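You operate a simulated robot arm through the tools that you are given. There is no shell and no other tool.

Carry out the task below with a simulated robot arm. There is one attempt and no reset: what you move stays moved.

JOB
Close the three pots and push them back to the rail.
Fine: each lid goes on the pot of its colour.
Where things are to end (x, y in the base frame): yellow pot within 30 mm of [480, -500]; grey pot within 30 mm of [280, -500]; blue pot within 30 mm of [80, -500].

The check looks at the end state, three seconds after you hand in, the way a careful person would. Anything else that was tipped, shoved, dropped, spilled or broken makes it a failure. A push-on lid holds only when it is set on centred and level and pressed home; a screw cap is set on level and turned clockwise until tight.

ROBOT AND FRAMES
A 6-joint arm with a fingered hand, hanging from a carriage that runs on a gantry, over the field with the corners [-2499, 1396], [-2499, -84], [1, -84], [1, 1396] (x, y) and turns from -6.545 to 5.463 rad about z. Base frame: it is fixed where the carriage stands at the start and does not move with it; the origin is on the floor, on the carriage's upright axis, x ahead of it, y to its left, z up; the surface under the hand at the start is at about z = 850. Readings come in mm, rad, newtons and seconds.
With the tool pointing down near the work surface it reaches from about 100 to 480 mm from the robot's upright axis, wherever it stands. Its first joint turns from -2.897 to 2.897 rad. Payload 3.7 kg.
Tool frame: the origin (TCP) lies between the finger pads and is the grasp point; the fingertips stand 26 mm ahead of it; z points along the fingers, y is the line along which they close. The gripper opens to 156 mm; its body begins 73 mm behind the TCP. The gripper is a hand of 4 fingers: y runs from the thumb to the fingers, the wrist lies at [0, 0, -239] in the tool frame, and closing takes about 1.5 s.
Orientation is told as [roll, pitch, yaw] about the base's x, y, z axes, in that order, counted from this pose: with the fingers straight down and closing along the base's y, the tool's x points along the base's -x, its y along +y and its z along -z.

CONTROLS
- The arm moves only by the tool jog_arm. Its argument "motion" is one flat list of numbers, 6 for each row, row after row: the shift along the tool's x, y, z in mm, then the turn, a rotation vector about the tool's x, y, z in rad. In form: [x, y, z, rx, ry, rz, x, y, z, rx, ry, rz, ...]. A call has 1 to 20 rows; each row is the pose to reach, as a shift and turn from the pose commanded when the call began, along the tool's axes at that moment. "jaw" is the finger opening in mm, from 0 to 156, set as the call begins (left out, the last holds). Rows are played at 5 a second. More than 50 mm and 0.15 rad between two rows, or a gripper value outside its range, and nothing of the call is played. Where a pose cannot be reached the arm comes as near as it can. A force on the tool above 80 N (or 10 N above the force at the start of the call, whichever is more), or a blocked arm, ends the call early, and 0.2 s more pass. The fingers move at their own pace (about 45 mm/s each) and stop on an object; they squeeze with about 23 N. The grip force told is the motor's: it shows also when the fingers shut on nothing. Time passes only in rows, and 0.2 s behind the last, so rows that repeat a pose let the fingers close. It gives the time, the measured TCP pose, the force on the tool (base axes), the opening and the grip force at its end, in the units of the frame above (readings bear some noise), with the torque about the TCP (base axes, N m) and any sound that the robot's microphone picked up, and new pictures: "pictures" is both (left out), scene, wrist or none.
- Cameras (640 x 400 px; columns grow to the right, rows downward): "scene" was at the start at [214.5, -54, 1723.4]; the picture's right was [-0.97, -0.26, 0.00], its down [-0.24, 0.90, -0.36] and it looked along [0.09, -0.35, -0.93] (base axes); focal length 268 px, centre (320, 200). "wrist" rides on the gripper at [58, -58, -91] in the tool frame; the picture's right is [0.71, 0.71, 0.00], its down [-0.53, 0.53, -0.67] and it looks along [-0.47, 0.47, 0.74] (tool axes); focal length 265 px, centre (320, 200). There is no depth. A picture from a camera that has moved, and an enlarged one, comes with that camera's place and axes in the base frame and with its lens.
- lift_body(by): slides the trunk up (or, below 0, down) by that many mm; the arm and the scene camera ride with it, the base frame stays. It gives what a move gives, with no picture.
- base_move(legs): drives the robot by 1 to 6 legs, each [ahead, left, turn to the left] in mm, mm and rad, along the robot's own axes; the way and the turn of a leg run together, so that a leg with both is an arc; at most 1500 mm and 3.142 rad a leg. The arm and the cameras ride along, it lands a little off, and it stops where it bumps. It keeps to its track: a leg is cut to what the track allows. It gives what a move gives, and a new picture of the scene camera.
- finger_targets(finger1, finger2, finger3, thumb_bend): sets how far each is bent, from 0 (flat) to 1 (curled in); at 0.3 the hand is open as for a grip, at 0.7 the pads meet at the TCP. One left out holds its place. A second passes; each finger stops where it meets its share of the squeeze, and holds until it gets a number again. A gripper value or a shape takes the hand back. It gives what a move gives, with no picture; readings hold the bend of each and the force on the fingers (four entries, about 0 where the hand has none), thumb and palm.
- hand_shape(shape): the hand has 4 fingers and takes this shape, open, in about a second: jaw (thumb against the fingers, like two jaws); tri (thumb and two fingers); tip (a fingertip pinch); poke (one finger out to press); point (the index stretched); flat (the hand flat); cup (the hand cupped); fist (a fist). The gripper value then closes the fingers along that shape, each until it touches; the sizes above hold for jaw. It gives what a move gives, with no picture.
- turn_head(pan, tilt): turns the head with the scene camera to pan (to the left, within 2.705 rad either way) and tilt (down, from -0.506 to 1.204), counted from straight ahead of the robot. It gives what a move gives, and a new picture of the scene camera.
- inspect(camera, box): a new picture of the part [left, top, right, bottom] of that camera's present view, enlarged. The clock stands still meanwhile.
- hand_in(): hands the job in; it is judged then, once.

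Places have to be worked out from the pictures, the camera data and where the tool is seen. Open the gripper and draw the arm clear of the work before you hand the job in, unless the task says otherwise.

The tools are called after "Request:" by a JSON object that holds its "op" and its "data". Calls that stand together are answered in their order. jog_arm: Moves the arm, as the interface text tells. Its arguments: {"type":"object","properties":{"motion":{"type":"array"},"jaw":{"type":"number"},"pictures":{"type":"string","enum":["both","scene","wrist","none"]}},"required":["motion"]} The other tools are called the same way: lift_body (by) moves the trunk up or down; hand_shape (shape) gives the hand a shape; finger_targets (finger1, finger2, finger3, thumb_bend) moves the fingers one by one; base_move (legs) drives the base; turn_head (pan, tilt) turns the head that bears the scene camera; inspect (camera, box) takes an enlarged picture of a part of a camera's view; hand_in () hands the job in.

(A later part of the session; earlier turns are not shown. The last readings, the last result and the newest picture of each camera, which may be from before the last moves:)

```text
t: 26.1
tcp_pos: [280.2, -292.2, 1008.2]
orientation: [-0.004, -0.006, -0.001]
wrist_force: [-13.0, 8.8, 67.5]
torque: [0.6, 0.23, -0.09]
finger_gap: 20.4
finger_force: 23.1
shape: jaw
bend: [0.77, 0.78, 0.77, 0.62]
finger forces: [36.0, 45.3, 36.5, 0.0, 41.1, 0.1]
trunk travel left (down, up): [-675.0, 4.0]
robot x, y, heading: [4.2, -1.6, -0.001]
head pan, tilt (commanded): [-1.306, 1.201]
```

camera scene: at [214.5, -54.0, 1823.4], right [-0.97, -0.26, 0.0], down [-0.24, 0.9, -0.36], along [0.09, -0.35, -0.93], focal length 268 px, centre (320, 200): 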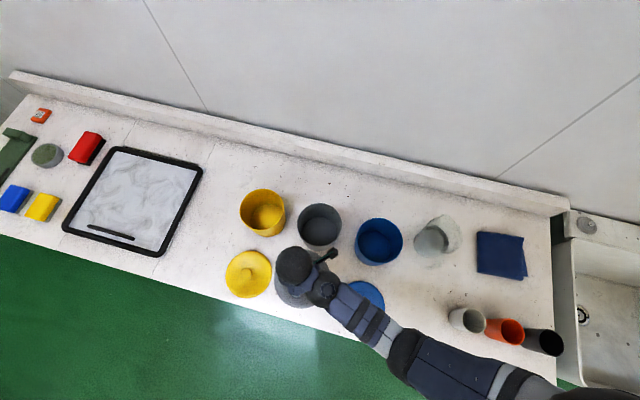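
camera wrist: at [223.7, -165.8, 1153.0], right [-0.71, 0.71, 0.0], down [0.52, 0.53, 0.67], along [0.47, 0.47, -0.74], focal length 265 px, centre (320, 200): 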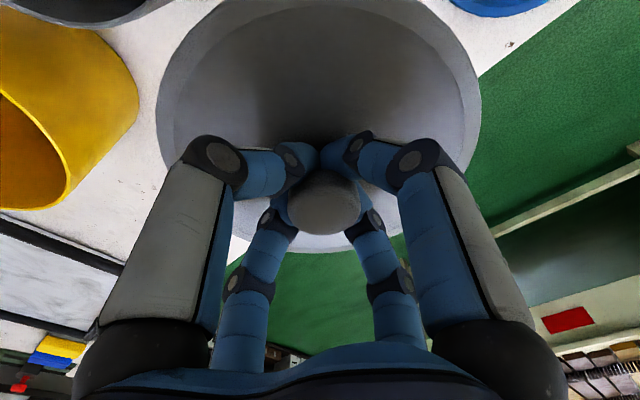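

The load reached 67 N and is now nearly centred, so the grey lid is seated. I'll relax the pressure, open the fingers and rise clear, then look at it.

Request:
{"op": "jog_arm", "data": {"motion": [0, 0, -1, 0, 0, 0, 0, 0, -2.5, 0, 0, 0, 0, 0, -2.5, 0, 0, 0], "pictures": "none"}}

Request:
{"op": "jog_arm", "data": {"motion": [0, 0, 0, 0, 0, 0, 0, 0, 0, 0, 0, 0, 0, 0, 0, 0, 0, 0, 0, 0, 0, 0, 0, 0, 0, 0, 0, 0, 0, 0], "jaw": 80, "pictures": "none"}}

Request:
{"op": "jog_arm", "data": {"motion": [0, 0, -10, 0, 0, 0, 0, 0, -30, 0, 0, 0, 0, 0, -50, 0, 0, 0, 0, 0, -60, 0, 0, 0, 0, 0, -60, 0, 0, 0]}}

```text
t: 26.9
tcp_pos: [280.5, -292.9, 1008.5]
orientation: [-0.003, -0.003, 0.0]
wrist_force: [-3.1, -0.3, 35.0]
torque: [0.27, -0.04, -0.08]
finger_gap: 20.0
finger_force: 23.1
shape: jaw
bend: [0.77, 0.78, 0.77, 0.62]
finger forces: [28.1, 33.2, 31.0, 0.0, 41.1, 0.0]
trunk travel left (down, up): [-675.0, 4.0]
robot x, y, heading: [4.0, -1.4, -0.001]
head pan, tilt (commanded): [-1.306, 1.201]
```

```text
t: 28.1
tcp_pos: [282.7, -293.2, 1008.7]
orientation: [-0.004, -0.006, -0.001]
wrist_force: [1.7, 0.9, 36.5]
torque: [-0.01, -0.05, 0.02]
finger_gap: 68.5
finger_force: 0.0
shape: jaw
bend: [0.83, 0.83, 0.82, 0.64]
finger forces: [8.7, 8.6, 7.7, 0.1, 11.0, 0.0]
trunk travel left (down, up): [-675.0, 4.0]
robot x, y, heading: [-1.4, -3.0, 0.001]
head pan, tilt (commanded): [-1.306, 1.201]
```

```text
t: 29.3
tcp_pos: [279.1, -289.4, 1067.7]
orientation: [0.0, -0.001, 0.001]
wrist_force: [-0.3, -0.3, 0.6]
torque: [-0.01, 0.0, 0.02]
finger_gap: 79.9
finger_force: 0.1
shape: jaw
bend: [0.36, 0.36, 0.36, 0.7]
finger forces: [0.0, 0.0, 0.0, 0.0, 0.0, 0.1]
trunk travel left (down, up): [-675.0, 4.0]
robot x, y, heading: [1.0, -0.6, 0.003]
head pan, tilt (commanded): [-1.306, 1.201]
camera scene: at [214.5, -54.0, 1823.4], right [-0.97, -0.26, 0.0], down [-0.24, 0.9, -0.36], along [0.09, -0.35, -0.93], focal length 268 px, centre (320, 200)
camera wrist: at [221.5, -346.9, 1159.1], right [-0.71, 0.71, 0.0], down [0.53, 0.53, 0.67], along [0.47, 0.47, -0.74], focal length 265 px, centre (320, 200)
```

scene: 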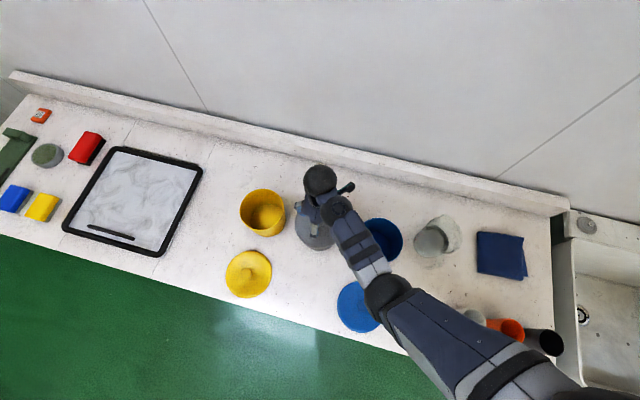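
wrist: 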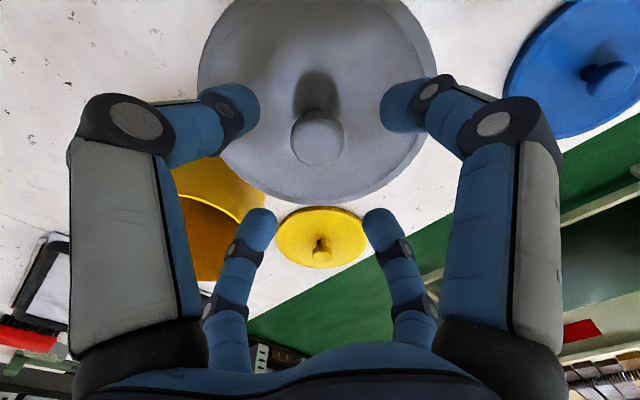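

The grey lid sits flat on its pot. I'll drive the carriage to the near edge of its track (−82 mm in y) to extend reach toward the rail.

Request:
{"op": "base_move", "data": {"legs": [[0, -82, 0]]}}

```text
t: 30.4
tcp_pos: [279.4, -370.4, 1067.2]
orientation: [0.0, -0.002, 0.001]
wrist_force: [0.2, 0.6, 0.2]
torque: [0.04, 0.01, 0.03]
finger_gap: 79.6
finger_force: 0.0
shape: jaw
bend: [0.36, 0.36, 0.36, 0.7]
finger forces: [0.1, 0.0, 0.0, 0.1, 0.0, 0.1]
trunk travel left (down, up): [-675.0, 4.0]
robot x, y, heading: [-2.0, -83.0, -0.001]
head pan, tilt (commanded): [-1.306, 1.201]
camera scene: at [214.6, -134.4, 1823.4], right [-0.96, -0.26, 0.0], down [-0.24, 0.9, -0.36], along [0.1, -0.35, -0.93], focal length 268 px, centre (320, 200)
```

scene: 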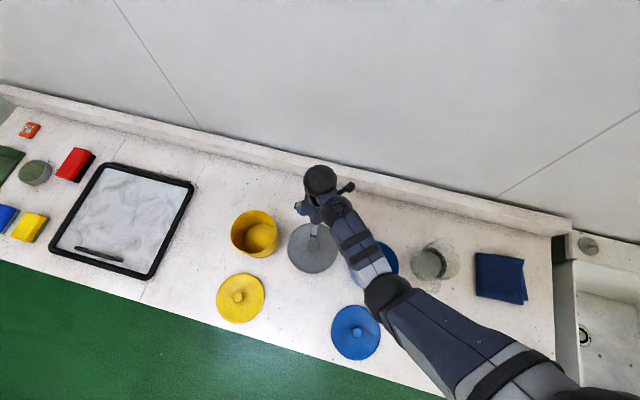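

The carriage is at y ≈ −82. I'll test how far the arm reaches toward the rail at this height with the tool straight down.

Request:
{"op": "jog_arm", "data": {"motion": [0, -30, 0, 0, 0, 0, 0, -60, 0, 0, 0, 0, 0, -90, 0, 0, 0, 0, 0, -115, 0, 0, 0, 0, 0, -115, 0, 0, 0, 0]}}

Request:
{"op": "inspect", "data": {"camera": "scene", "box": [225, 150, 385, 290]}}

```text
t: 31.6
tcp_pos: [279.3, -485.0, 1069.1]
orientation: [0.0, -0.003, -0.001]
wrist_force: [0.0, 0.4, -1.1]
torque: [-0.02, 0.01, 0.01]
finger_gap: 79.5
finger_force: 0.1
shape: jaw
bend: [0.36, 0.36, 0.36, 0.7]
finger forces: [0.0, 0.1, 0.0, 0.1, 0.0, 0.0]
trunk travel left (down, up): [-675.0, 4.0]
robot x, y, heading: [0.8, -78.9, -0.002]
head pan, tilt (commanded): [-1.306, 1.201]
camera scene: at [214.6, -134.4, 1823.4], right [-0.96, -0.26, 0.0], down [-0.24, 0.9, -0.36], along [0.1, -0.35, -0.93], focal length 268 px, centre (320, 200)
camera wrist: at [221.8, -541.6, 1160.3], right [-0.71, 0.71, 0.0], down [0.52, 0.53, 0.67], along [0.47, 0.47, -0.74], focal length 265 px, centre (320, 200)
```

scene: 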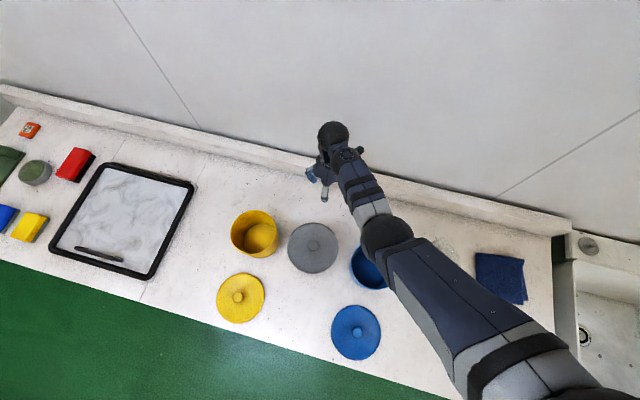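
wrist: 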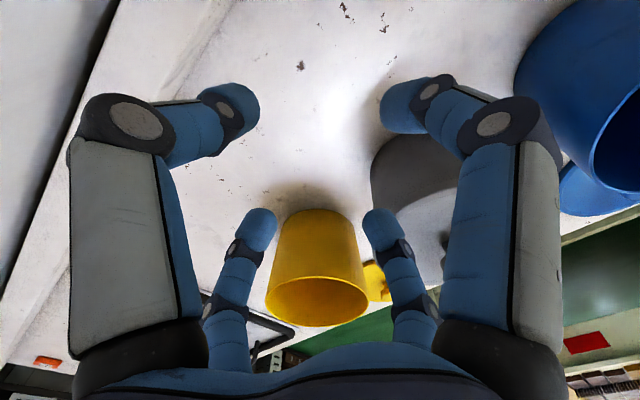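

```text
2.86 times, centred on (305, 220) of scene
camera zoom: at [214.6, -134.4, 1823.4], right [-0.96, -0.26, 0.0], down [-0.24, 0.9, -0.36], along [0.1, -0.35, -0.93], focal length 766 px, centre (363, 143)
```

zoom: 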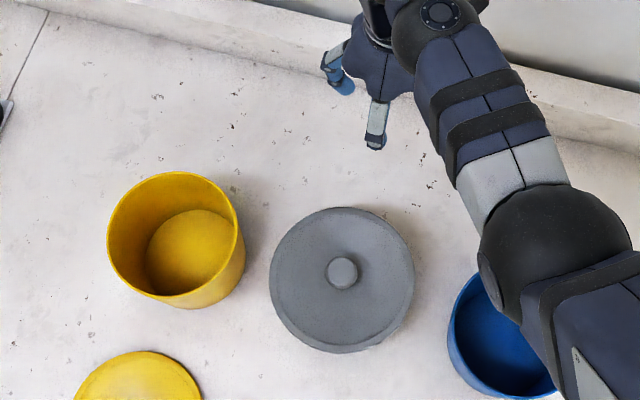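

The arm reaches y = −485 with the tool straight down. The lidded grey pot stands at about (282, −291), so I'll go back over its knob and come down to the same grip height.

Request:
{"op": "jog_arm", "data": {"motion": [0, 35, 0, 0, 0, 0, 0, 75, 0, 0, 0, 0, 0, 115, 0, 0, 0, 0, 0, 155, 0, 0, 0, 0, -0.5, 185, 0, 0, 0, 0, -0.5, 193.5, 0, 0, 0, 0, -0.5, 193.5, 20, 0, 0, 0, -0.5, 193.5, 40, 0, 0, 0, -0.5, 193.5, 52, 0, 0, 0, -0.5, 193.5, 57, 0, 0, 0, -0.5, 193.5, 57, 0, 0, 0]}}

```text
t: 34.0
tcp_pos: [282.2, -292.8, 1011.8]
orientation: [-0.004, -0.004, 0.001]
wrist_force: [-4.5, 4.5, 36.1]
torque: [0.53, 0.51, -0.05]
finger_gap: 80.6
finger_force: 0.0
shape: jaw
bend: [0.34, 0.34, 0.36, 0.7]
finger forces: [13.6, 12.5, 6.2, 0.0, 3.2, 0.0]
trunk travel left (down, up): [-675.0, 4.0]
robot x, y, heading: [-1.1, -79.4, -0.003]
head pan, tilt (commanded): [-1.306, 1.201]
camera scene: at [214.7, -134.5, 1824.0], right [-0.96, -0.26, 0.0], down [-0.24, 0.9, -0.36], along [0.1, -0.35, -0.93], focal length 268 px, centre (320, 200)
camera wrist: at [225.1, -350.2, 1103.1], right [-0.71, 0.71, -0.01], down [0.52, 0.53, 0.67], along [0.48, 0.47, -0.74], focal length 265 px, centre (320, 200)
```

scene: 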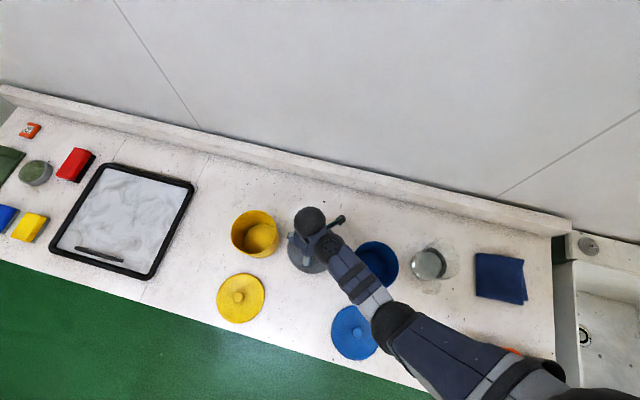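
wrist: 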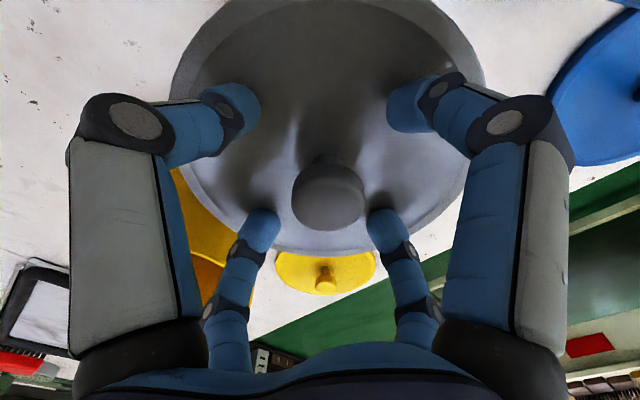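

The open fingertips are pressing on the lid (36 N) because they reach lower when spread. I'll rise 7 mm, then close on the knob.

Request:
{"op": "jog_arm", "data": {"motion": [0, 0, -4, 0, 0, 0, 0, 0, -7, 0, 0, 0, 0, 0, -7, 0, 0, 0], "pictures": "wrist"}}

Request:
{"op": "jog_arm", "data": {"motion": [0, 0, 0, 0, 0, 0, 0, 0, 0, 0, 0, 0, 0, 0, 0, 0, 0, 0, 0, 0, 2, 0, 0, 0, 0, 0, 3, 0, 0, 0, 0, 0, 3, 0, 0, 0, 0, 0, 3, 0, 0, 0, 0, 0, 3, 0, 0, 0, 0, 0, 3, 0, 0, 0], "jaw": 8, "pictures": "wrist"}}

```text
t: 34.8
tcp_pos: [279.3, -290.1, 1015.5]
orientation: [-0.001, -0.001, 0.0]
wrist_force: [-1.1, -0.8, -0.2]
torque: [0.02, 0.0, -0.02]
finger_gap: 80.1
finger_force: 0.1
shape: jaw
bend: [0.36, 0.36, 0.36, 0.7]
finger forces: [0.0, 0.0, 0.0, 0.1, 0.0, 0.0]
trunk travel left (down, up): [-675.0, 4.0]
robot x, y, heading: [-3.2, -77.3, 0.001]
head pan, tilt (commanded): [-1.306, 1.201]
camera wrist: at [222.4, -348.1, 1108.2], right [-0.71, 0.71, 0.0], down [0.53, 0.53, 0.67], along [0.47, 0.47, -0.74], focal length 265 px, centre (320, 200)
```

wrist: 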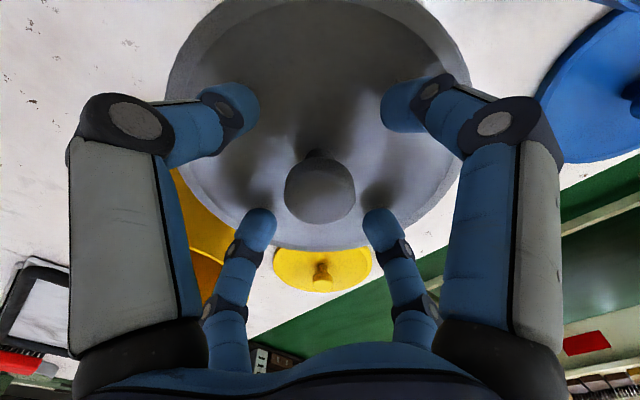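

```text
t: 36.8
tcp_pos: [279.4, -291.4, 1015.1]
orientation: [0.0, -0.002, 0.001]
wrist_force: [0.4, -0.6, -2.6]
torque: [0.04, 0.01, 0.02]
finger_gap: 17.9
finger_force: 23.0
shape: jaw
bend: [0.75, 0.75, 0.75, 0.64]
finger forces: [20.2, 19.1, 21.1, 0.0, 16.8, 0.0]
trunk travel left (down, up): [-675.0, 4.0]
robot x, y, heading: [-2.3, -82.1, 0.0]
head pan, tilt (commanded): [-1.306, 1.201]
camera wrist: at [222.2, -348.3, 1105.8], right [-0.71, 0.71, 0.0], down [0.52, 0.53, 0.67], along [0.47, 0.47, -0.74], focal length 265 px, centre (320, 200)
```

wrist: 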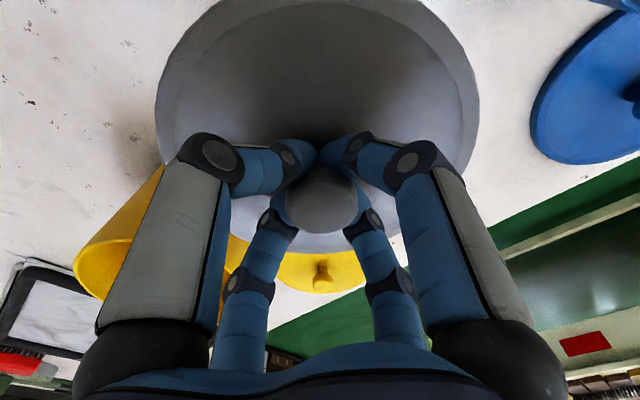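

The knob is gripped with almost no load. I'll slide the pot 60 mm toward the rail first and check that pot and lid move together.

Request:
{"op": "jog_arm", "data": {"motion": [0, -4, 0, 0, 0, 0, 0, -10, 0, 0, 0, 0, 0, -18, 0, 0, 0, 0, 0, -26, 0, 0, 0, 0, 0, -34, 0, 0, 0, 0, 0, -42, 0, 0, 0, 0, 0, -50, 0, 0, 0, 0, 0, -56, 0, 0, 0, 0, 0, -60, 0, 0, 0, 0, 0, -60, 0, 0, 0], "pictures": "none"}}

Request:
{"op": "inspect", "data": {"camera": "scene", "box": [225, 150, 385, 290]}}

```text
refused: motion must hold 6 numbers for each row
```

```text
2.86 times, centred on (305, 220) of scene
camera zoom: at [214.6, -134.4, 1823.3], right [-0.96, -0.26, 0.0], down [-0.24, 0.9, -0.36], along [0.1, -0.35, -0.93], focal length 766 px, centre (363, 143)
```

zoom: 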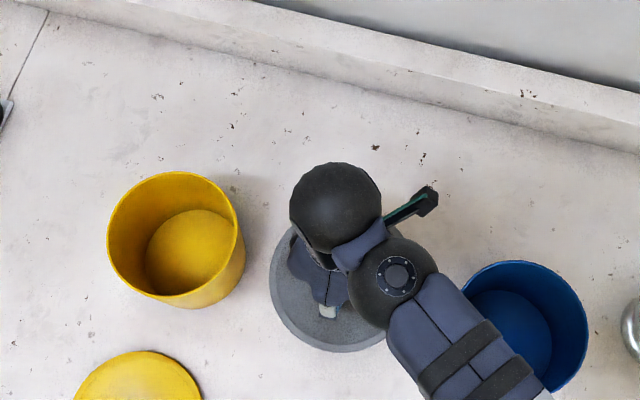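

The row list was miscounted and nothing moved. I'll send the same 60 mm slide again, correctly formed.

Request:
{"op": "jog_arm", "data": {"motion": [0, -4, 0, 0, 0, 0, 0, -10, 0, 0, 0, 0, 0, -18, 0, 0, 0, 0, 0, -26, 0, 0, 0, 0, 0, -34, 0, 0, 0, 0, 0, -42, 0, 0, 0, 0, 0, -50, 0, 0, 0, 0, 0, -56, 0, 0, 0, 0, 0, -60, 0, 0, 0, 0, 0, -60, 0, 0, 0, 0], "pictures": "none"}}

Request:
{"op": "inspect", "data": {"camera": "scene", "box": [225, 150, 385, 290]}}

```text
t: 39.0
tcp_pos: [278.9, -352.8, 1013.9]
orientation: [0.0, -0.002, -0.001]
wrist_force: [-0.5, -0.6, -1.9]
torque: [0.04, 0.04, 0.0]
finger_gap: 17.9
finger_force: 23.2
shape: jaw
bend: [0.75, 0.75, 0.75, 0.64]
finger forces: [20.9, 19.4, 22.3, 0.0, 18.0, 0.0]
trunk travel left (down, up): [-675.0, 4.0]
robot x, y, heading: [0.9, -79.5, -0.001]
head pan, tilt (commanded): [-1.306, 1.201]
```

```text
2.86 times, centred on (305, 220) of scene
camera zoom: at [214.6, -134.4, 1823.4], right [-0.96, -0.26, 0.0], down [-0.24, 0.9, -0.36], along [0.1, -0.35, -0.93], focal length 766 px, centre (363, 143)
```

zoom: 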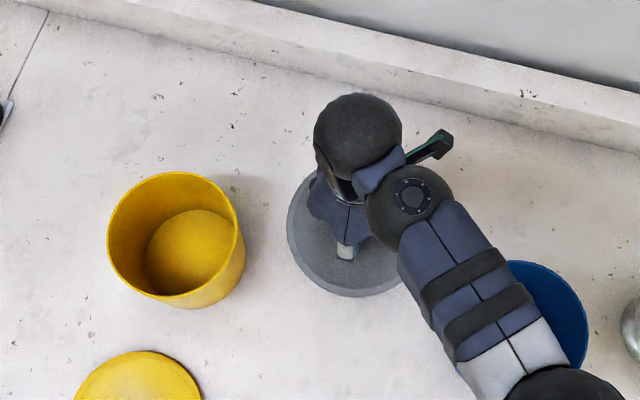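

Pot and lid slide together with hardly any force. I'll continue the remaining ~140 mm to y ≈ −492.

Request:
{"op": "jog_arm", "data": {"motion": [0, -5, 0, 0, 0, 0, 0, -13, 0, 0, 0, 0, 0, -22, 0, 0, 0, 0, 0, -32, 0, 0, 0, 0, 0, -42, 0, 0, 0, 0, 0, -52, 0, 0, 0, 0, 0, -62, 0, 0, 0, 0, 0, -72, 0, 0, 0, 0, 0, -82, 0, 0, 0, 0, 0, -92, 0, 0, 0, 0, 0, -102, 0, 0, 0, 0, 0, -112, 0, 0, 0, 0, 0, -121, 0, 0, 0, 0, 0, -129, 0, 0, 0, 0, 0, -135, 0, 0, 0, 0, 0, -139, 0, 0, 0, 0, 0, -140, 0, 0, 0, 0, 0, -140, 0, 0, 0, 0]}}

Request:
{"op": "inspect", "data": {"camera": "scene", "box": [265, 120, 385, 225]}}

```text
t: 42.8
tcp_pos: [280.0, -489.1, 1015.6]
orientation: [-0.002, -0.004, 0.0]
wrist_force: [-0.5, 0.3, -2.9]
torque: [0.03, 0.0, -0.05]
finger_gap: 17.7
finger_force: 22.3
shape: jaw
bend: [0.75, 0.75, 0.75, 0.64]
finger forces: [22.0, 20.5, 24.4, 0.0, 20.1, 0.0]
trunk travel left (down, up): [-675.0, 4.0]
robot x, y, heading: [0.5, -83.0, 0.002]
head pan, tilt (commanded): [-1.306, 1.201]
camera scene: at [214.6, -134.4, 1823.3], right [-0.96, -0.26, 0.0], down [-0.24, 0.9, -0.36], along [0.1, -0.35, -0.93], focal length 268 px, centre (320, 200)
camera wrist: at [222.2, -547.3, 1107.0], right [-0.71, 0.71, 0.0], down [0.52, 0.53, 0.67], along [0.47, 0.47, -0.74], focal length 265 px, centre (320, 200)
```

scene: 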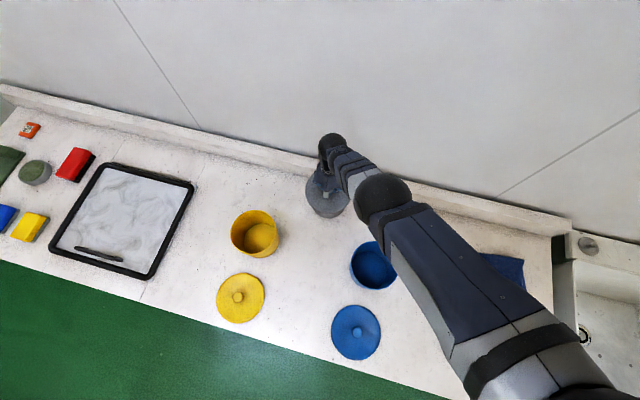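
wrist: 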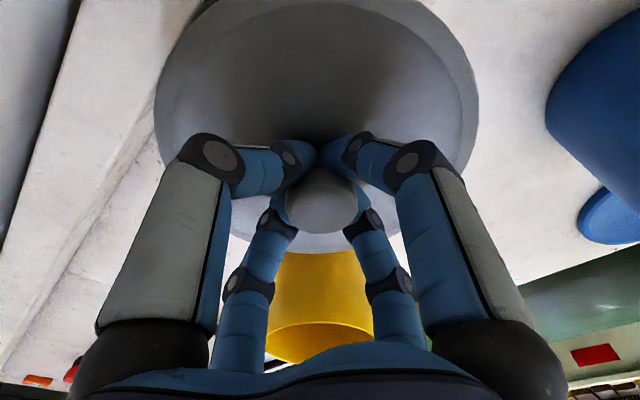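

```text
3.81 times, centred on (325, 172) of scene
camera zoom: at [214.6, -134.4, 1823.3], right [-0.96, -0.26, 0.0], down [-0.24, 0.9, -0.36], along [0.1, -0.35, -0.93], focal length 1021 px, centre (301, 305)
```

zoom: 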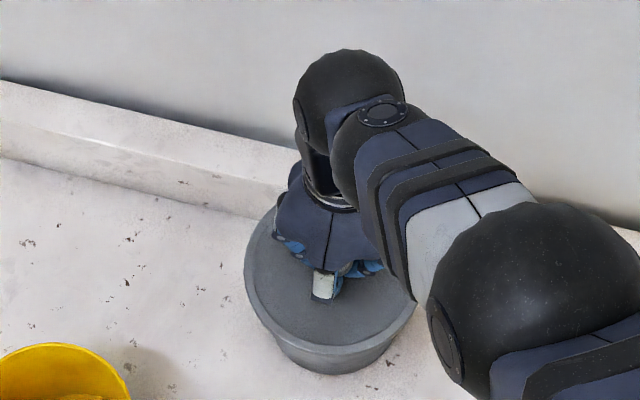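

The grey pot is at about (280, −490), within the target zone. I'll settle it down gently in case the fingers hold some of its weight, before releasing.

Request:
{"op": "jog_arm", "data": {"motion": [0, 0, 1, 0, 0, 0, 0, 0, 2, 0, 0, 0, 0, 0, 3, 0, 0, 0, 0, 0, 3, 0, 0, 0], "pictures": "none"}}

```text
t: 43.8
tcp_pos: [278.2, -489.5, 1014.1]
orientation: [-0.002, -0.002, -0.001]
wrist_force: [-0.1, -1.9, 1.7]
torque: [0.04, -0.03, 0.02]
finger_gap: 17.9
finger_force: 23.2
shape: jaw
bend: [0.75, 0.75, 0.76, 0.64]
finger forces: [22.7, 20.3, 25.6, 0.0, 23.1, 0.0]
out of reach, approached as far as the arm can: row 3, 4
trunk travel left (down, up): [-675.0, 4.0]
robot x, y, heading: [-1.8, -82.7, 0.001]
head pan, tilt (commanded): [-1.306, 1.201]
```

The pot now rests on the table (force turned slightly positive). I'll open the fingers and rise straight off.

Request:
{"op": "jog_arm", "data": {"motion": [0, 0, 0, 0, 0, 0, 0, 0, -1, 0, 0, 0, 0, 0, -3, 0, 0, 0, 0, 0, -6, 0, 0, 0, 0, 0, -6, 0, 0, 0, 0, 0, -6, 0, 0, 0, 0, 0, -6, 0, 0, 0], "jaw": 80, "pictures": "none"}}

Request:
{"op": "jog_arm", "data": {"motion": [0, 0, -15, 0, 0, 0, 0, 0, -35, 0, 0, 0, 0, 0, -55, 0, 0, 0, 0, 20, -60, 0, 0, 0, 0, 60, -60, 0, 0, 0, 0, 100, -60, 0, 0, 0, 0, 140, -60, 0, 0, 0, 0, 140, -60, 0, 0, 0]}}

Request:
{"op": "inspect", "data": {"camera": "scene", "box": [265, 120, 385, 225]}}

```text
t: 45.4
tcp_pos: [278.6, -489.3, 1019.2]
orientation: [0.002, -0.002, -0.002]
wrist_force: [0.4, 0.3, -0.4]
torque: [-0.01, 0.0, -0.04]
finger_gap: 79.3
finger_force: 0.2
shape: jaw
bend: [0.36, 0.36, 0.36, 0.7]
finger forces: [0.1, 0.0, 0.0, 0.1, 0.0, 0.0]
trunk travel left (down, up): [-675.0, 4.0]
robot x, y, heading: [-1.7, -78.6, -0.001]
head pan, tilt (commanded): [-1.306, 1.201]
```

```text
t: 46.6
tcp_pos: [254.1, -410.3, 1018.4]
orientation: [0.234, 0.183, 0.013]
wrist_force: [-1.8, -0.6, 25.7]
torque: [-0.67, -0.26, 0.02]
finger_gap: 76.9
finger_force: 0.1
shape: jaw
bend: [0.36, 0.36, 0.37, 0.64]
finger forces: [0.1, 0.0, 6.1, 0.1, 28.1, 0.0]
out of reach, approached as far as the arm can: row 1, 2, 3, 4, 5
trunk travel left (down, up): [-675.0, 4.0]
robot x, y, heading: [2.6, -78.6, -0.001]
head pan, tilt (commanded): [-1.306, 1.201]
stopped in row 6: the force on the tool passed its limit at 210 N (the readings are from after the stop); the commanded pose is now the measured one
camera scene: at [214.6, -135.0, 1823.9], right [-0.96, -0.26, 0.0], down [-0.24, 0.9, -0.36], along [0.1, -0.35, -0.93], focal length 268 px, centre (320, 200)
camera wrist: at [213.3, -487.9, 1103.6], right [-0.68, 0.68, 0.29], down [0.65, 0.37, 0.66], along [0.34, 0.64, -0.69], focal length 265 px, centre (320, 200)
```

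scene: 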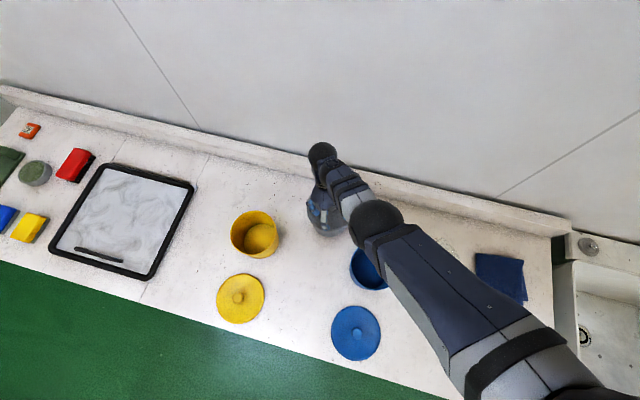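
wrist: 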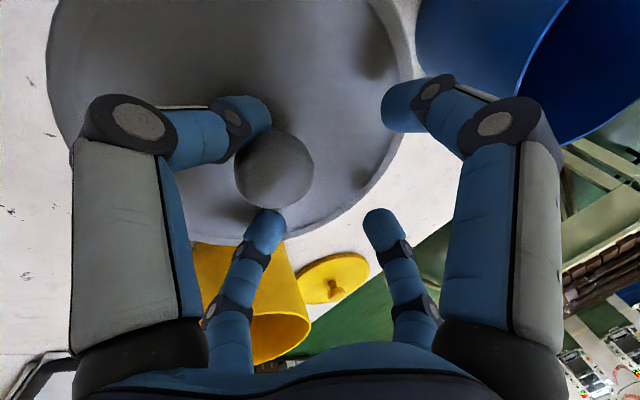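

```text
3.81 times, centred on (325, 172) of scene
camera zoom: at [214.6, -135.0, 1823.9], right [-0.96, -0.26, 0.0], down [-0.24, 0.9, -0.36], along [0.1, -0.35, -0.93], focal length 1021 px, centre (301, 305)
```

zoom: 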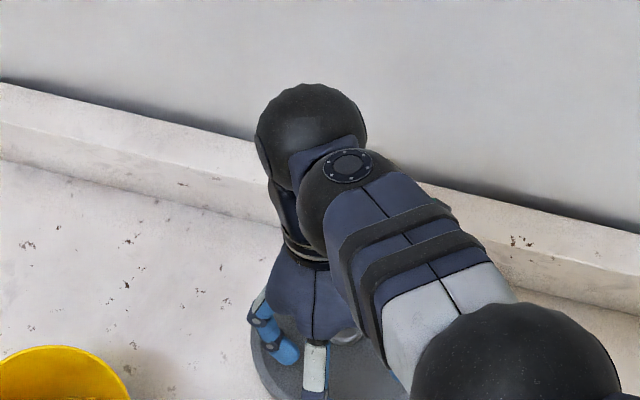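

The rise was out of reach, so the arm dipped sideways instead, caught the knob and stopped at high force. I need to see exactly what state the grey pot is in before moving anything.

Request:
{"op": "inspect", "data": {"camera": "wrist", "box": [40, 0, 480, 280]}}

Request:
{"op": "inspect", "data": {"camera": "scene", "box": [290, 180, 370, 250]}}

```text
1.43 times, centred on (260, 140) of wrist
camera zoom: at [213.3, -487.9, 1103.6], right [-0.68, 0.68, 0.29], down [0.65, 0.37, 0.66], along [0.34, 0.64, -0.69], focal length 379 px, centre (406, 286)
```

zoom: 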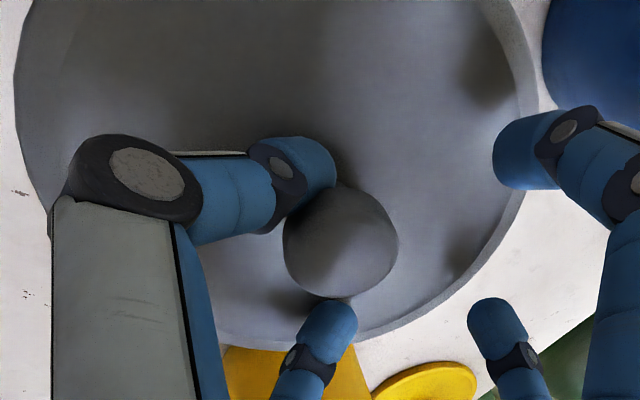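

```text
5.71 times, centred on (330, 215) of scene
camera zoom: at [214.6, -135.0, 1823.9], right [-0.96, -0.26, 0.0], down [-0.24, 0.9, -0.36], along [0.1, -0.35, -0.93], focal length 1531 px, centre (263, 114)
```

zoom: 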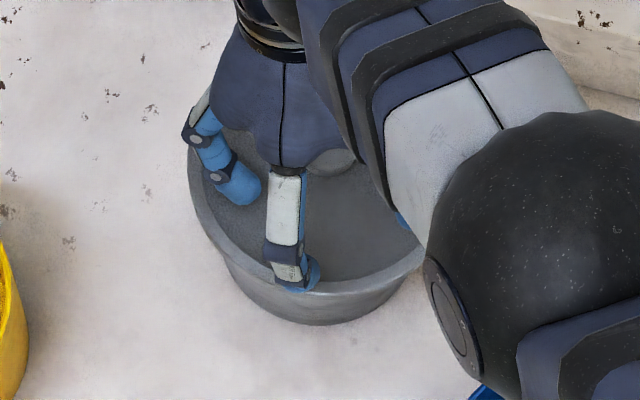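

The lid is still on and the pot upright, but it was dragged to roughly (261, −427) with the thumb behind the knob. I'll ease the thumb off the knob, level the hand and lift in small steps.

Request:
{"op": "jog_arm", "data": {"motion": [2, -2.5, -0.5, 0.03, -0.02, 0, 4, -5, -1.5, 0.08, -0.06, 0, 4.9, -3.9, -6.3, 0.14, -0.11, 0, 6, -2, -13, 0.19, -0.15, -0.005, 7.5, 0, -22, 0.233, -0.1845, -0.008, 9.4, 1.8, -31.1, 0.233, -0.1845, -0.008, 11.2, 4.1, -40.7, 0.233, -0.1845, -0.008, 11.2, 4.1, -40.7, 0.233, -0.1845, -0.008]}}

```text
t: 48.4
tcp_pos: [250.1, -413.4, 1058.0]
orientation: [0.002, 0.002, 0.002]
wrist_force: [-0.2, -0.1, -0.9]
torque: [-0.02, 0.02, -0.01]
finger_gap: 80.2
finger_force: 0.1
shape: jaw
bend: [0.36, 0.36, 0.36, 0.7]
finger forces: [0.0, 0.0, 0.1, 0.0, 0.1, 0.1]
out of reach, approached as far as the arm can: row 5, 6
trunk travel left (down, up): [-675.0, 4.0]
robot x, y, heading: [3.2, -80.6, -0.003]
head pan, tilt (commanded): [-1.306, 1.201]
camera scene: at [214.7, -134.4, 1823.4], right [-0.96, -0.26, 0.0], down [-0.24, 0.9, -0.36], along [0.1, -0.35, -0.93], focal length 268 px, centre (320, 200)
camera wrist: at [192.7, -470.0, 1149.3], right [-0.71, 0.71, 0.0], down [0.53, 0.53, 0.67], along [0.47, 0.48, -0.74], focal length 265 px, centre (320, 200)
```

scene: 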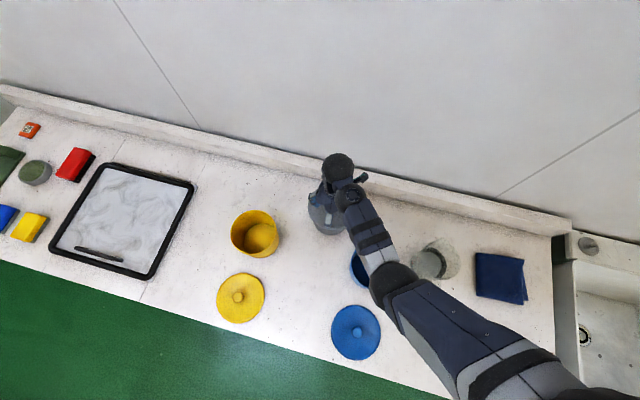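
wrist: 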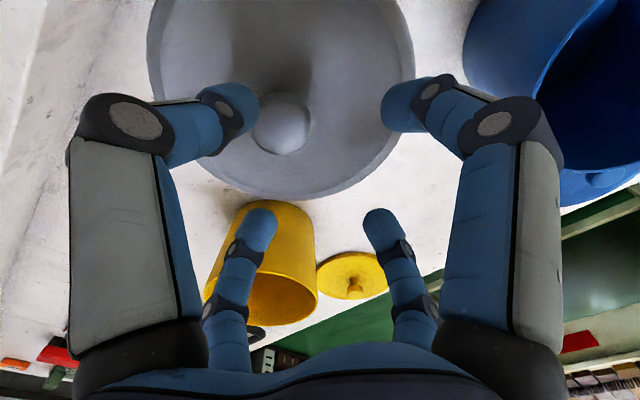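

The hand is level and clear at z 1058. I'll move it out of the way toward +y and inspect the grey pot closely.

Request:
{"op": "jog_arm", "data": {"motion": [-2, 30, 0, 0, 0, 0, -5, 70, 0, 0, 0, 0, -8, 110, 0, 0, 0, 0, -8, 150, 0, 0, 0, 0, -8, 190, 0, 0, 0, 0, -8, 220, 0, 0, 0, 0, -8, 220, 0, 0, 0, 0]}}

Request:
{"op": "inspect", "data": {"camera": "scene", "box": [300, 170, 370, 240]}}

```text
t: 50.0
tcp_pos: [256.8, -192.4, 1058.4]
orientation: [0.003, 0.001, 0.001]
wrist_force: [0.3, 0.3, 0.0]
torque: [-0.03, 0.01, 0.04]
finger_gap: 80.1
finger_force: 0.2
shape: jaw
bend: [0.36, 0.36, 0.36, 0.7]
finger forces: [0.0, 0.0, 0.0, 0.0, 0.0, 0.0]
trunk travel left (down, up): [-675.0, 4.0]
robot x, y, heading: [-1.0, -83.5, 0.004]
head pan, tilt (commanded): [-1.306, 1.201]
camera scene: at [214.6, -134.5, 1823.4], right [-0.96, -0.26, 0.0], down [-0.24, 0.9, -0.36], along [0.1, -0.35, -0.93], focal length 268 px, centre (320, 200)
camera wrist: at [198.7, -250.0, 1150.1], right [-0.71, 0.71, 0.0], down [0.53, 0.53, 0.67], along [0.47, 0.48, -0.74], focal length 265 px, centre (320, 200)
```

scene: 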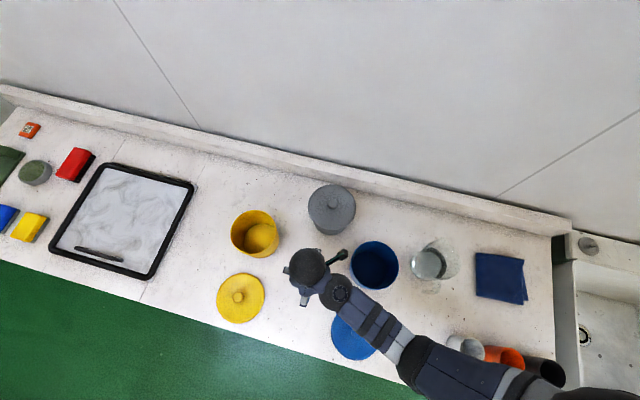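
wrist: 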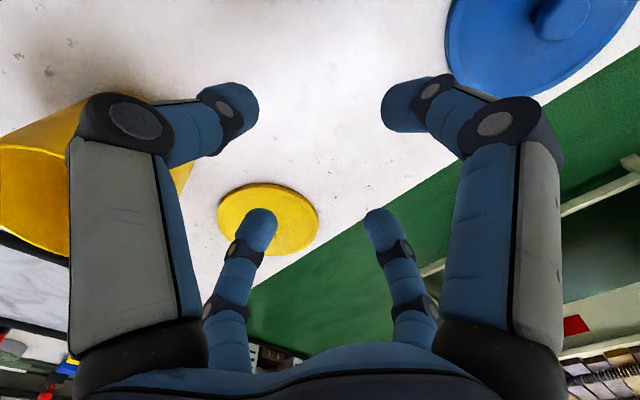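

```text
5.71 times, centred on (335, 205) of scene
camera zoom: at [214.6, -134.5, 1823.4], right [-0.96, -0.26, 0.0], down [-0.24, 0.9, -0.36], along [0.1, -0.35, -0.93], focal length 1531 px, centre (234, 171)
```

zoom: 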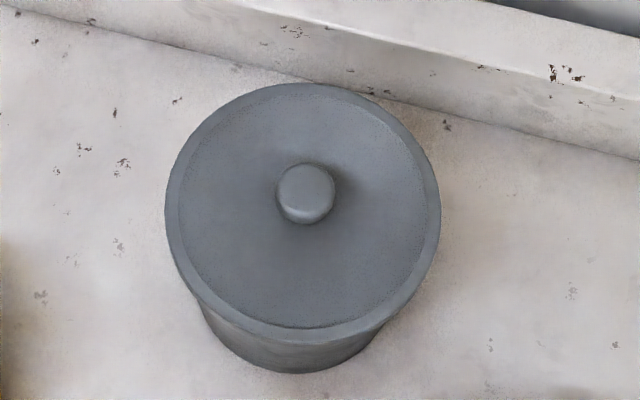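

The grey pot is upright with its lid on at about (256, −440). I'll regrip its knob with the hand leaning 0.2 rad toward the rail, so the wrist stays well inside its reach this time.

Request:
{"op": "jog_arm", "data": {"motion": [0, -20, 0, 0.05, 0, 0, 0, -60, 0, 0.1, 0, 0, 0, -100, 0, 0.15, 0, 0, 0, -140, 0, 0.2, 0, 0, 0, -180, 0, 0.2, 0, 0, 0, -215, 0, 0.2, 0, 0, 0, -243, 0, 0.2, 0, 0, 0, -243, 0, 0.2, 0, 0], "jaw": 70}}

Request:
{"op": "inspect", "data": {"camera": "wrist", "box": [150, 0, 490, 260]}}

```text
t: 51.8
tcp_pos: [244.9, -415.8, 1079.0]
orientation: [-0.197, 0.003, 0.003]
wrist_force: [0.7, 0.1, 0.0]
torque: [-0.02, 0.0, 0.02]
finger_gap: 70.2
finger_force: 0.0
shape: jaw
bend: [0.39, 0.39, 0.39, 0.7]
finger forces: [0.1, 0.1, 0.0, 0.0, 0.1, 0.0]
out of reach, approached as far as the arm can: row 5, 6, 7, 8
trunk travel left (down, up): [-675.0, 4.0]
robot x, y, heading: [1.4, -79.4, 0.004]
head pan, tilt (commanded): [-1.306, 1.201]
camera scene: at [214.6, -134.4, 1823.3], right [-0.96, -0.26, 0.0], down [-0.24, 0.9, -0.36], along [0.1, -0.35, -0.93], focal length 268 px, centre (320, 200)
camera wrist: at [188.2, -454.0, 1180.0], right [-0.71, 0.69, -0.14], down [0.53, 0.65, 0.55], along [0.47, 0.32, -0.82], focal length 265 px, centre (320, 200)
```

scene: 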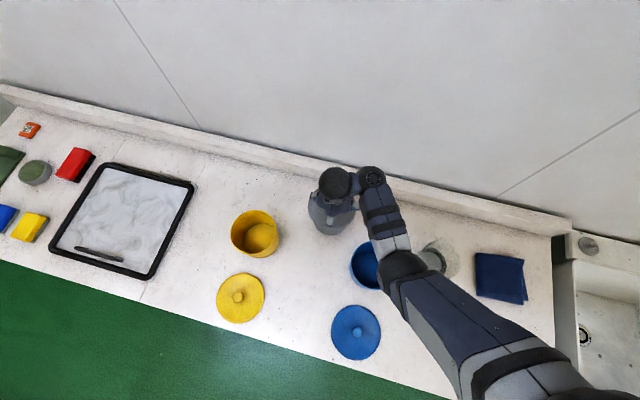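
wrist: 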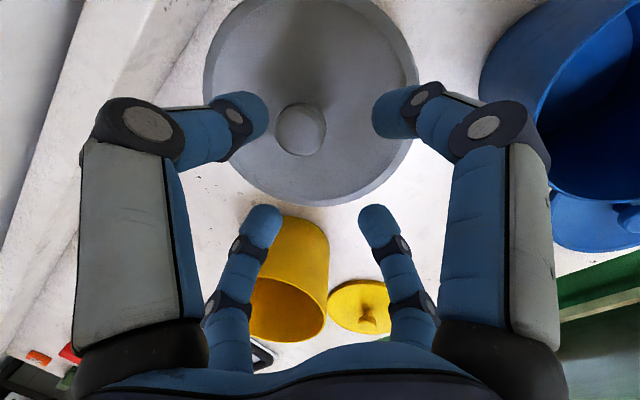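

```text
1.54 times, centred on (320, 130) of wrist
camera zoom: at [188.2, -454.0, 1180.0], right [-0.71, 0.69, -0.14], down [0.53, 0.65, 0.55], along [0.47, 0.32, -0.82], focal length 408 px, centre (320, 308)
```

zoom: 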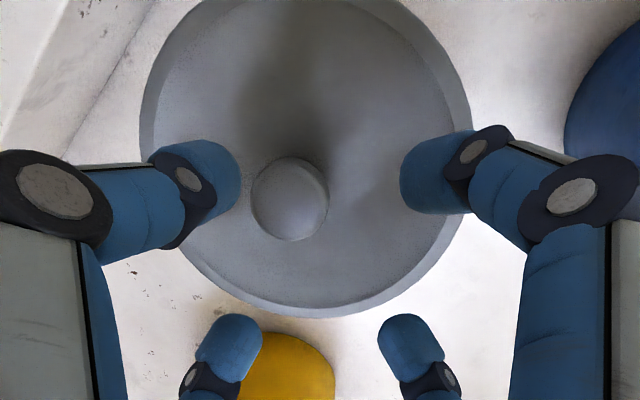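

With that sideways lean the arm can't get there; it stalls at (245, −416, 1079). I'll return to vertical, then test in free air whether leaning along the arm's own radial direction works.

Request:
{"op": "jog_arm", "data": {"motion": [0, 0, 0, -0.1, 0, 0, 0, 0, 0, -0.197, 0, 0, 0, 0, 0, -0.197, 0, 0], "pictures": "none"}}

Request:
{"op": "jog_arm", "data": {"motion": [0, 0, 0, 0.05, -0.04, 0, 0, 0, 0, 0.11, -0.08, 0, 0, 0, 0, 0.18, -0.13, 0, 0, 0, 0, 0.24, -0.175, 0, 0, 0, 0, 0.24, -0.175, 0], "pictures": "scene"}}

```text
t: 52.6
tcp_pos: [256.2, -431.5, 1069.3]
orientation: [-0.033, 0.02, 0.001]
wrist_force: [-0.5, 0.0, 0.4]
torque: [0.03, 0.03, 0.0]
finger_gap: 70.0
finger_force: 0.1
shape: jaw
bend: [0.39, 0.39, 0.39, 0.7]
finger forces: [0.1, 0.0, 0.1, 0.0, 0.0, 0.0]
out of reach, approached as far as the arm can: row 1, 2, 3
trunk travel left (down, up): [-675.0, 4.0]
robot x, y, heading: [3.2, -80.5, -0.0]
head pan, tilt (commanded): [-1.306, 1.201]
```

```text
t: 53.8
tcp_pos: [246.0, -414.7, 1079.2]
orientation: [-0.226, -0.164, 0.024]
wrist_force: [-0.2, 0.1, 0.6]
torque: [-0.01, 0.04, 0.02]
finger_gap: 70.5
finger_force: 0.0
shape: jaw
bend: [0.39, 0.39, 0.39, 0.7]
finger forces: [0.0, 0.1, 0.0, 0.0, 0.0, 0.0]
out of reach, approached as far as the arm can: row 1, 2
trunk travel left (down, up): [-675.0, 4.0]
robot x, y, heading: [-1.4, -80.5, -0.003]
head pan, tilt (commanded): [-1.306, 1.201]
camera scene: at [214.6, -134.4, 1823.4], right [-0.96, -0.26, 0.0], down [-0.24, 0.9, -0.36], along [0.1, -0.35, -0.93], focal length 268 px, centre (320, 200)
```

scene: 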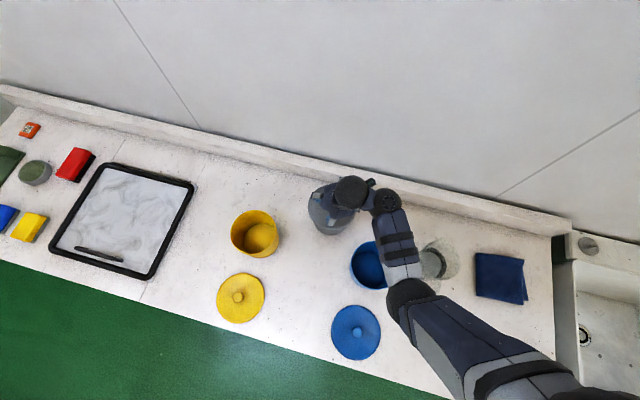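

Leaning along the radial direction does work here (0.29 rad, no stall on the last rows). I'll go back to a pose known to be good – vertical at about (250, −415, 1058) – in gentle steps to see how the arm behaves.

Request:
{"op": "jog_arm", "data": {"motion": [-0.1, 1, 5, -0.05, 0.035, 0, -0.2, 2, 10, -0.1, 0.075, 0, -0.4, 3.5, 15, -0.15, 0.11, 0.003, -0.5, 4.8, 20.8, -0.2, 0.15, 0.005, -0.5, 4.8, 20.8, -0.224, 0.167, 0.0055, -0.5, 4.8, 20.8, -0.224, 0.167, 0.0055], "pictures": "wrist"}}

```text
t: 55.2
tcp_pos: [248.7, -414.0, 1059.2]
orientation: [-0.015, -0.006, -0.004]
wrist_force: [0.1, 0.9, 0.6]
torque: [0.0, 0.0, 0.0]
finger_gap: 70.4
finger_force: 0.0
shape: jaw
bend: [0.39, 0.39, 0.39, 0.7]
finger forces: [0.0, 0.0, 0.1, 0.0, 0.0, 0.1]
trunk travel left (down, up): [-675.0, 4.0]
robot x, y, heading: [-0.1, -81.1, 0.002]
head pan, tilt (commanded): [-1.306, 1.201]
camera wrist: at [190.9, -470.8, 1150.2], right [-0.7, 0.71, -0.02], down [0.52, 0.53, 0.66], along [0.48, 0.46, -0.75], focal length 265 px, centre (320, 200)
```

wrist: 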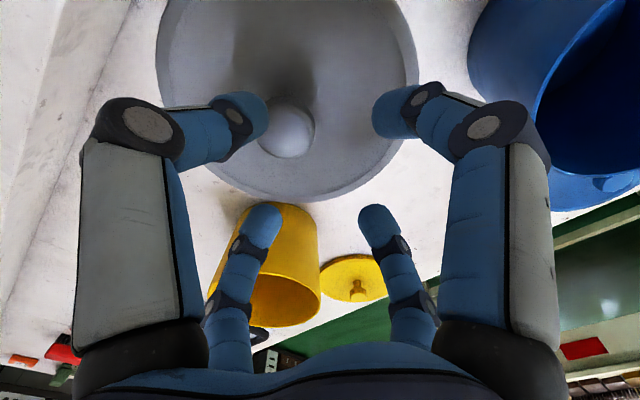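

That worked without a stall, so vertical here is fine. I'll move over the grey knob (about (257, −438)), level exactly, and descend to grip height.

Request:
{"op": "jog_arm", "data": {"motion": [-4, -12, 0, -0.015, 0.006, 0.004, -8.8, -24, 0, -0.015, 0.006, 0.004, -8.8, -24, 10, -0.015, 0.006, 0.004, -8.8, -24, 22, -0.015, 0.006, 0.004, -8.8, -24, 34, -0.015, 0.006, 0.004, -8.8, -24, 42, -0.015, 0.006, 0.004, -8.8, -24, 42, -0.015, 0.006, 0.004], "jaw": 70, "pictures": "wrist"}}

```text
t: 56.8
tcp_pos: [256.8, -438.8, 1017.5]
orientation: [0.002, -0.001, -0.009]
wrist_force: [-0.4, 0.3, -0.2]
torque: [0.02, 0.05, 0.0]
finger_gap: 70.1
finger_force: 0.0
shape: jaw
bend: [0.39, 0.39, 0.39, 0.7]
finger forces: [0.1, 0.0, 0.0, 0.0, 0.0, 0.0]
out of reach, approached as far as the arm can: row 4
trunk travel left (down, up): [-675.0, 4.0]
robot x, y, heading: [-0.9, -81.2, -0.002]
head pan, tilt (commanded): [-1.306, 1.201]
camera wrist: at [198.8, -496.4, 1108.7], right [-0.7, 0.71, 0.0], down [0.53, 0.52, 0.67], along [0.48, 0.47, -0.74], focal length 265 px, centre (320, 200)
```

wrist: 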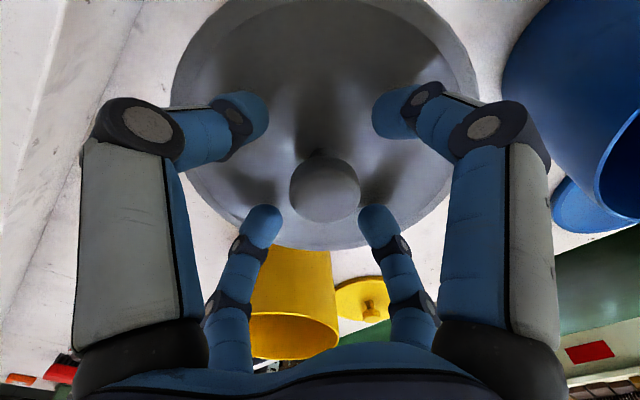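

Centred over the knob. Closing the fingers on it now.

Request:
{"op": "jog_arm", "data": {"motion": [0, 0, 0, 0, 0, 0, 0, 0, 0, 0, 0, 0, 0, 0, 0, 0, 0, 0, 0, 0, 1, 0, 0, 0, 0, 0, 2, 0, 0, 0, 0, 0, 2, 0, 0, 0, 0, 0, 2, 0, 0, 0, 0, 0, 2, 0, 0, 0], "jaw": 8, "pictures": "wrist"}}

```text
t: 58.6
tcp_pos: [256.6, -439.5, 1015.8]
orientation: [0.0, -0.002, -0.007]
wrist_force: [-0.3, 1.0, -2.6]
torque: [0.03, 0.03, 0.02]
finger_gap: 17.2
finger_force: 23.5
shape: jaw
bend: [0.76, 0.76, 0.75, 0.64]
finger forces: [18.8, 20.2, 18.3, 0.0, 18.7, 0.0]
trunk travel left (down, up): [-675.0, 4.0]
robot x, y, heading: [-3.1, -76.7, 0.001]
head pan, tilt (commanded): [-1.306, 1.201]
camera wrist: at [199.3, -496.3, 1106.5], right [-0.7, 0.71, 0.0], down [0.53, 0.52, 0.67], along [0.48, 0.47, -0.74], focal length 265 px, centre (320, 200)
```

wrist: 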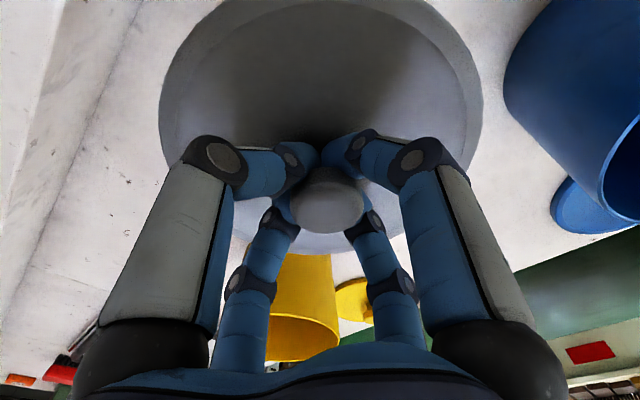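

Gripped again at (256.6, −439.5). I'll slide the pot in small rows to about (271, −484), keeping the wrist just inside its reach.

Request:
{"op": "jog_arm", "data": {"motion": [-1, -3, 0, 0, 0, 0, -2.5, -8, 0, 0, 0, 0, -4, -13, 0, 0, 0, 0, -6, -18, 0, 0, 0, 0, -7.5, -23, 0, 0, 0, 0, -9, -28, 0, 0, 0, 0, -11, -33, 0, 0, 0, 0, -12.5, -38, 0, 0, 0, 0, -13.7, -42, 0, 0, 0, 0, -14.4, -44.5, 0, 0, 0, 0, -14.4, -44.5, 1, 0, 0, 0, -14.4, -44.5, 2, 0, 0, 0, -14.4, -44.5, 2, 0, 0, 0], "pictures": "none"}}

```text
t: 61.4
tcp_pos: [272.9, -484.8, 1013.5]
orientation: [-0.001, -0.003, -0.007]
wrist_force: [-1.0, -1.9, 5.3]
torque: [0.04, 0.03, 0.02]
finger_gap: 17.1
finger_force: 23.4
shape: jaw
bend: [0.76, 0.76, 0.75, 0.64]
finger forces: [20.5, 20.1, 19.8, 0.1, 25.4, 0.0]
trunk travel left (down, up): [-675.0, 4.0]
robot x, y, heading: [-1.5, -80.9, -0.004]
head pan, tilt (commanded): [-1.306, 1.201]
```

The pot is at about (272, −485). I'll open the fingers wide while rising a few mm, then check before going higher.

Request:
{"op": "jog_arm", "data": {"motion": [0, 0, -2, 0, 0, 0, 0, 0, -3, 0, 0, 0, 0, 0, -5, 0, 0, 0, 0, 0, -8, 0, 0, 0, 0, 0, -10, 0, 0, 0, 0, 0, -10, 0, 0, 0], "jaw": 110, "pictures": "none"}}

Request:
{"op": "jog_arm", "data": {"motion": [0, 0, -5, 0, 0, 0, 0, 0, -10, 0, 0, 0, 0, 0, -10, 0, 0, 0], "pictures": "wrist"}}

```text
t: 62.8
tcp_pos: [271.8, -484.2, 1023.9]
orientation: [-0.001, 0.0, -0.005]
wrist_force: [-0.1, -0.1, -0.9]
torque: [-0.02, 0.01, -0.07]
finger_gap: 109.9
finger_force: 0.1
shape: jaw
bend: [0.29, 0.29, 0.29, 0.64]
finger forces: [0.0, 0.0, 0.0, 0.0, 0.0, 0.0]
trunk travel left (down, up): [-675.0, 4.0]
robot x, y, heading: [-2.7, -79.8, -0.004]
head pan, tilt (commanded): [-1.306, 1.201]
```

```text
t: 63.6
tcp_pos: [270.5, -484.6, 1032.1]
orientation: [0.001, 0.0, -0.006]
wrist_force: [0.3, -0.2, -0.6]
torque: [0.0, 0.01, 0.05]
finger_gap: 109.7
finger_force: 0.0
shape: jaw
bend: [0.29, 0.29, 0.29, 0.64]
finger forces: [0.1, 0.0, 0.0, 0.1, 0.1, 0.0]
trunk travel left (down, up): [-675.0, 4.0]
robot x, y, heading: [-0.2, -82.7, 0.003]
head pan, tilt (commanded): [-1.306, 1.201]
camera wrist: at [213.4, -541.3, 1124.2], right [-0.7, 0.71, 0.0], down [0.53, 0.52, 0.67], along [0.48, 0.47, -0.74], focal length 265 px, centre (320, 200)
```

wrist: 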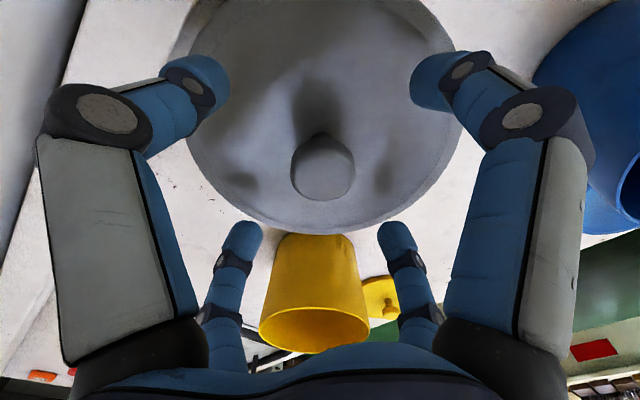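

Rising cleanly with the knob centred. I'll continue up another 25 mm in small rows, with a check before any sideways motion.

Request:
{"op": "jog_arm", "data": {"motion": [0, 0, -5, 0, 0, 0, 0, 0, -11, 0, 0, 0, 0, 0, -17, 0, 0, 0, 0, 0, -23, 0, 0, 0, 0, 0, -23, 0, 0, 0], "pictures": "none"}}

```text
t: 64.8
tcp_pos: [270.9, -484.8, 1055.5]
orientation: [-0.001, -0.003, -0.008]
wrist_force: [0.1, 0.7, 0.8]
torque: [0.02, 0.01, -0.01]
finger_gap: 109.6
finger_force: 0.1
shape: jaw
bend: [0.29, 0.29, 0.29, 0.64]
finger forces: [0.1, 0.1, 0.0, 0.0, 0.0, 0.0]
trunk travel left (down, up): [-675.0, 4.0]
robot x, y, heading: [-3.4, -77.6, 0.001]
head pan, tilt (commanded): [-1.306, 1.201]
```

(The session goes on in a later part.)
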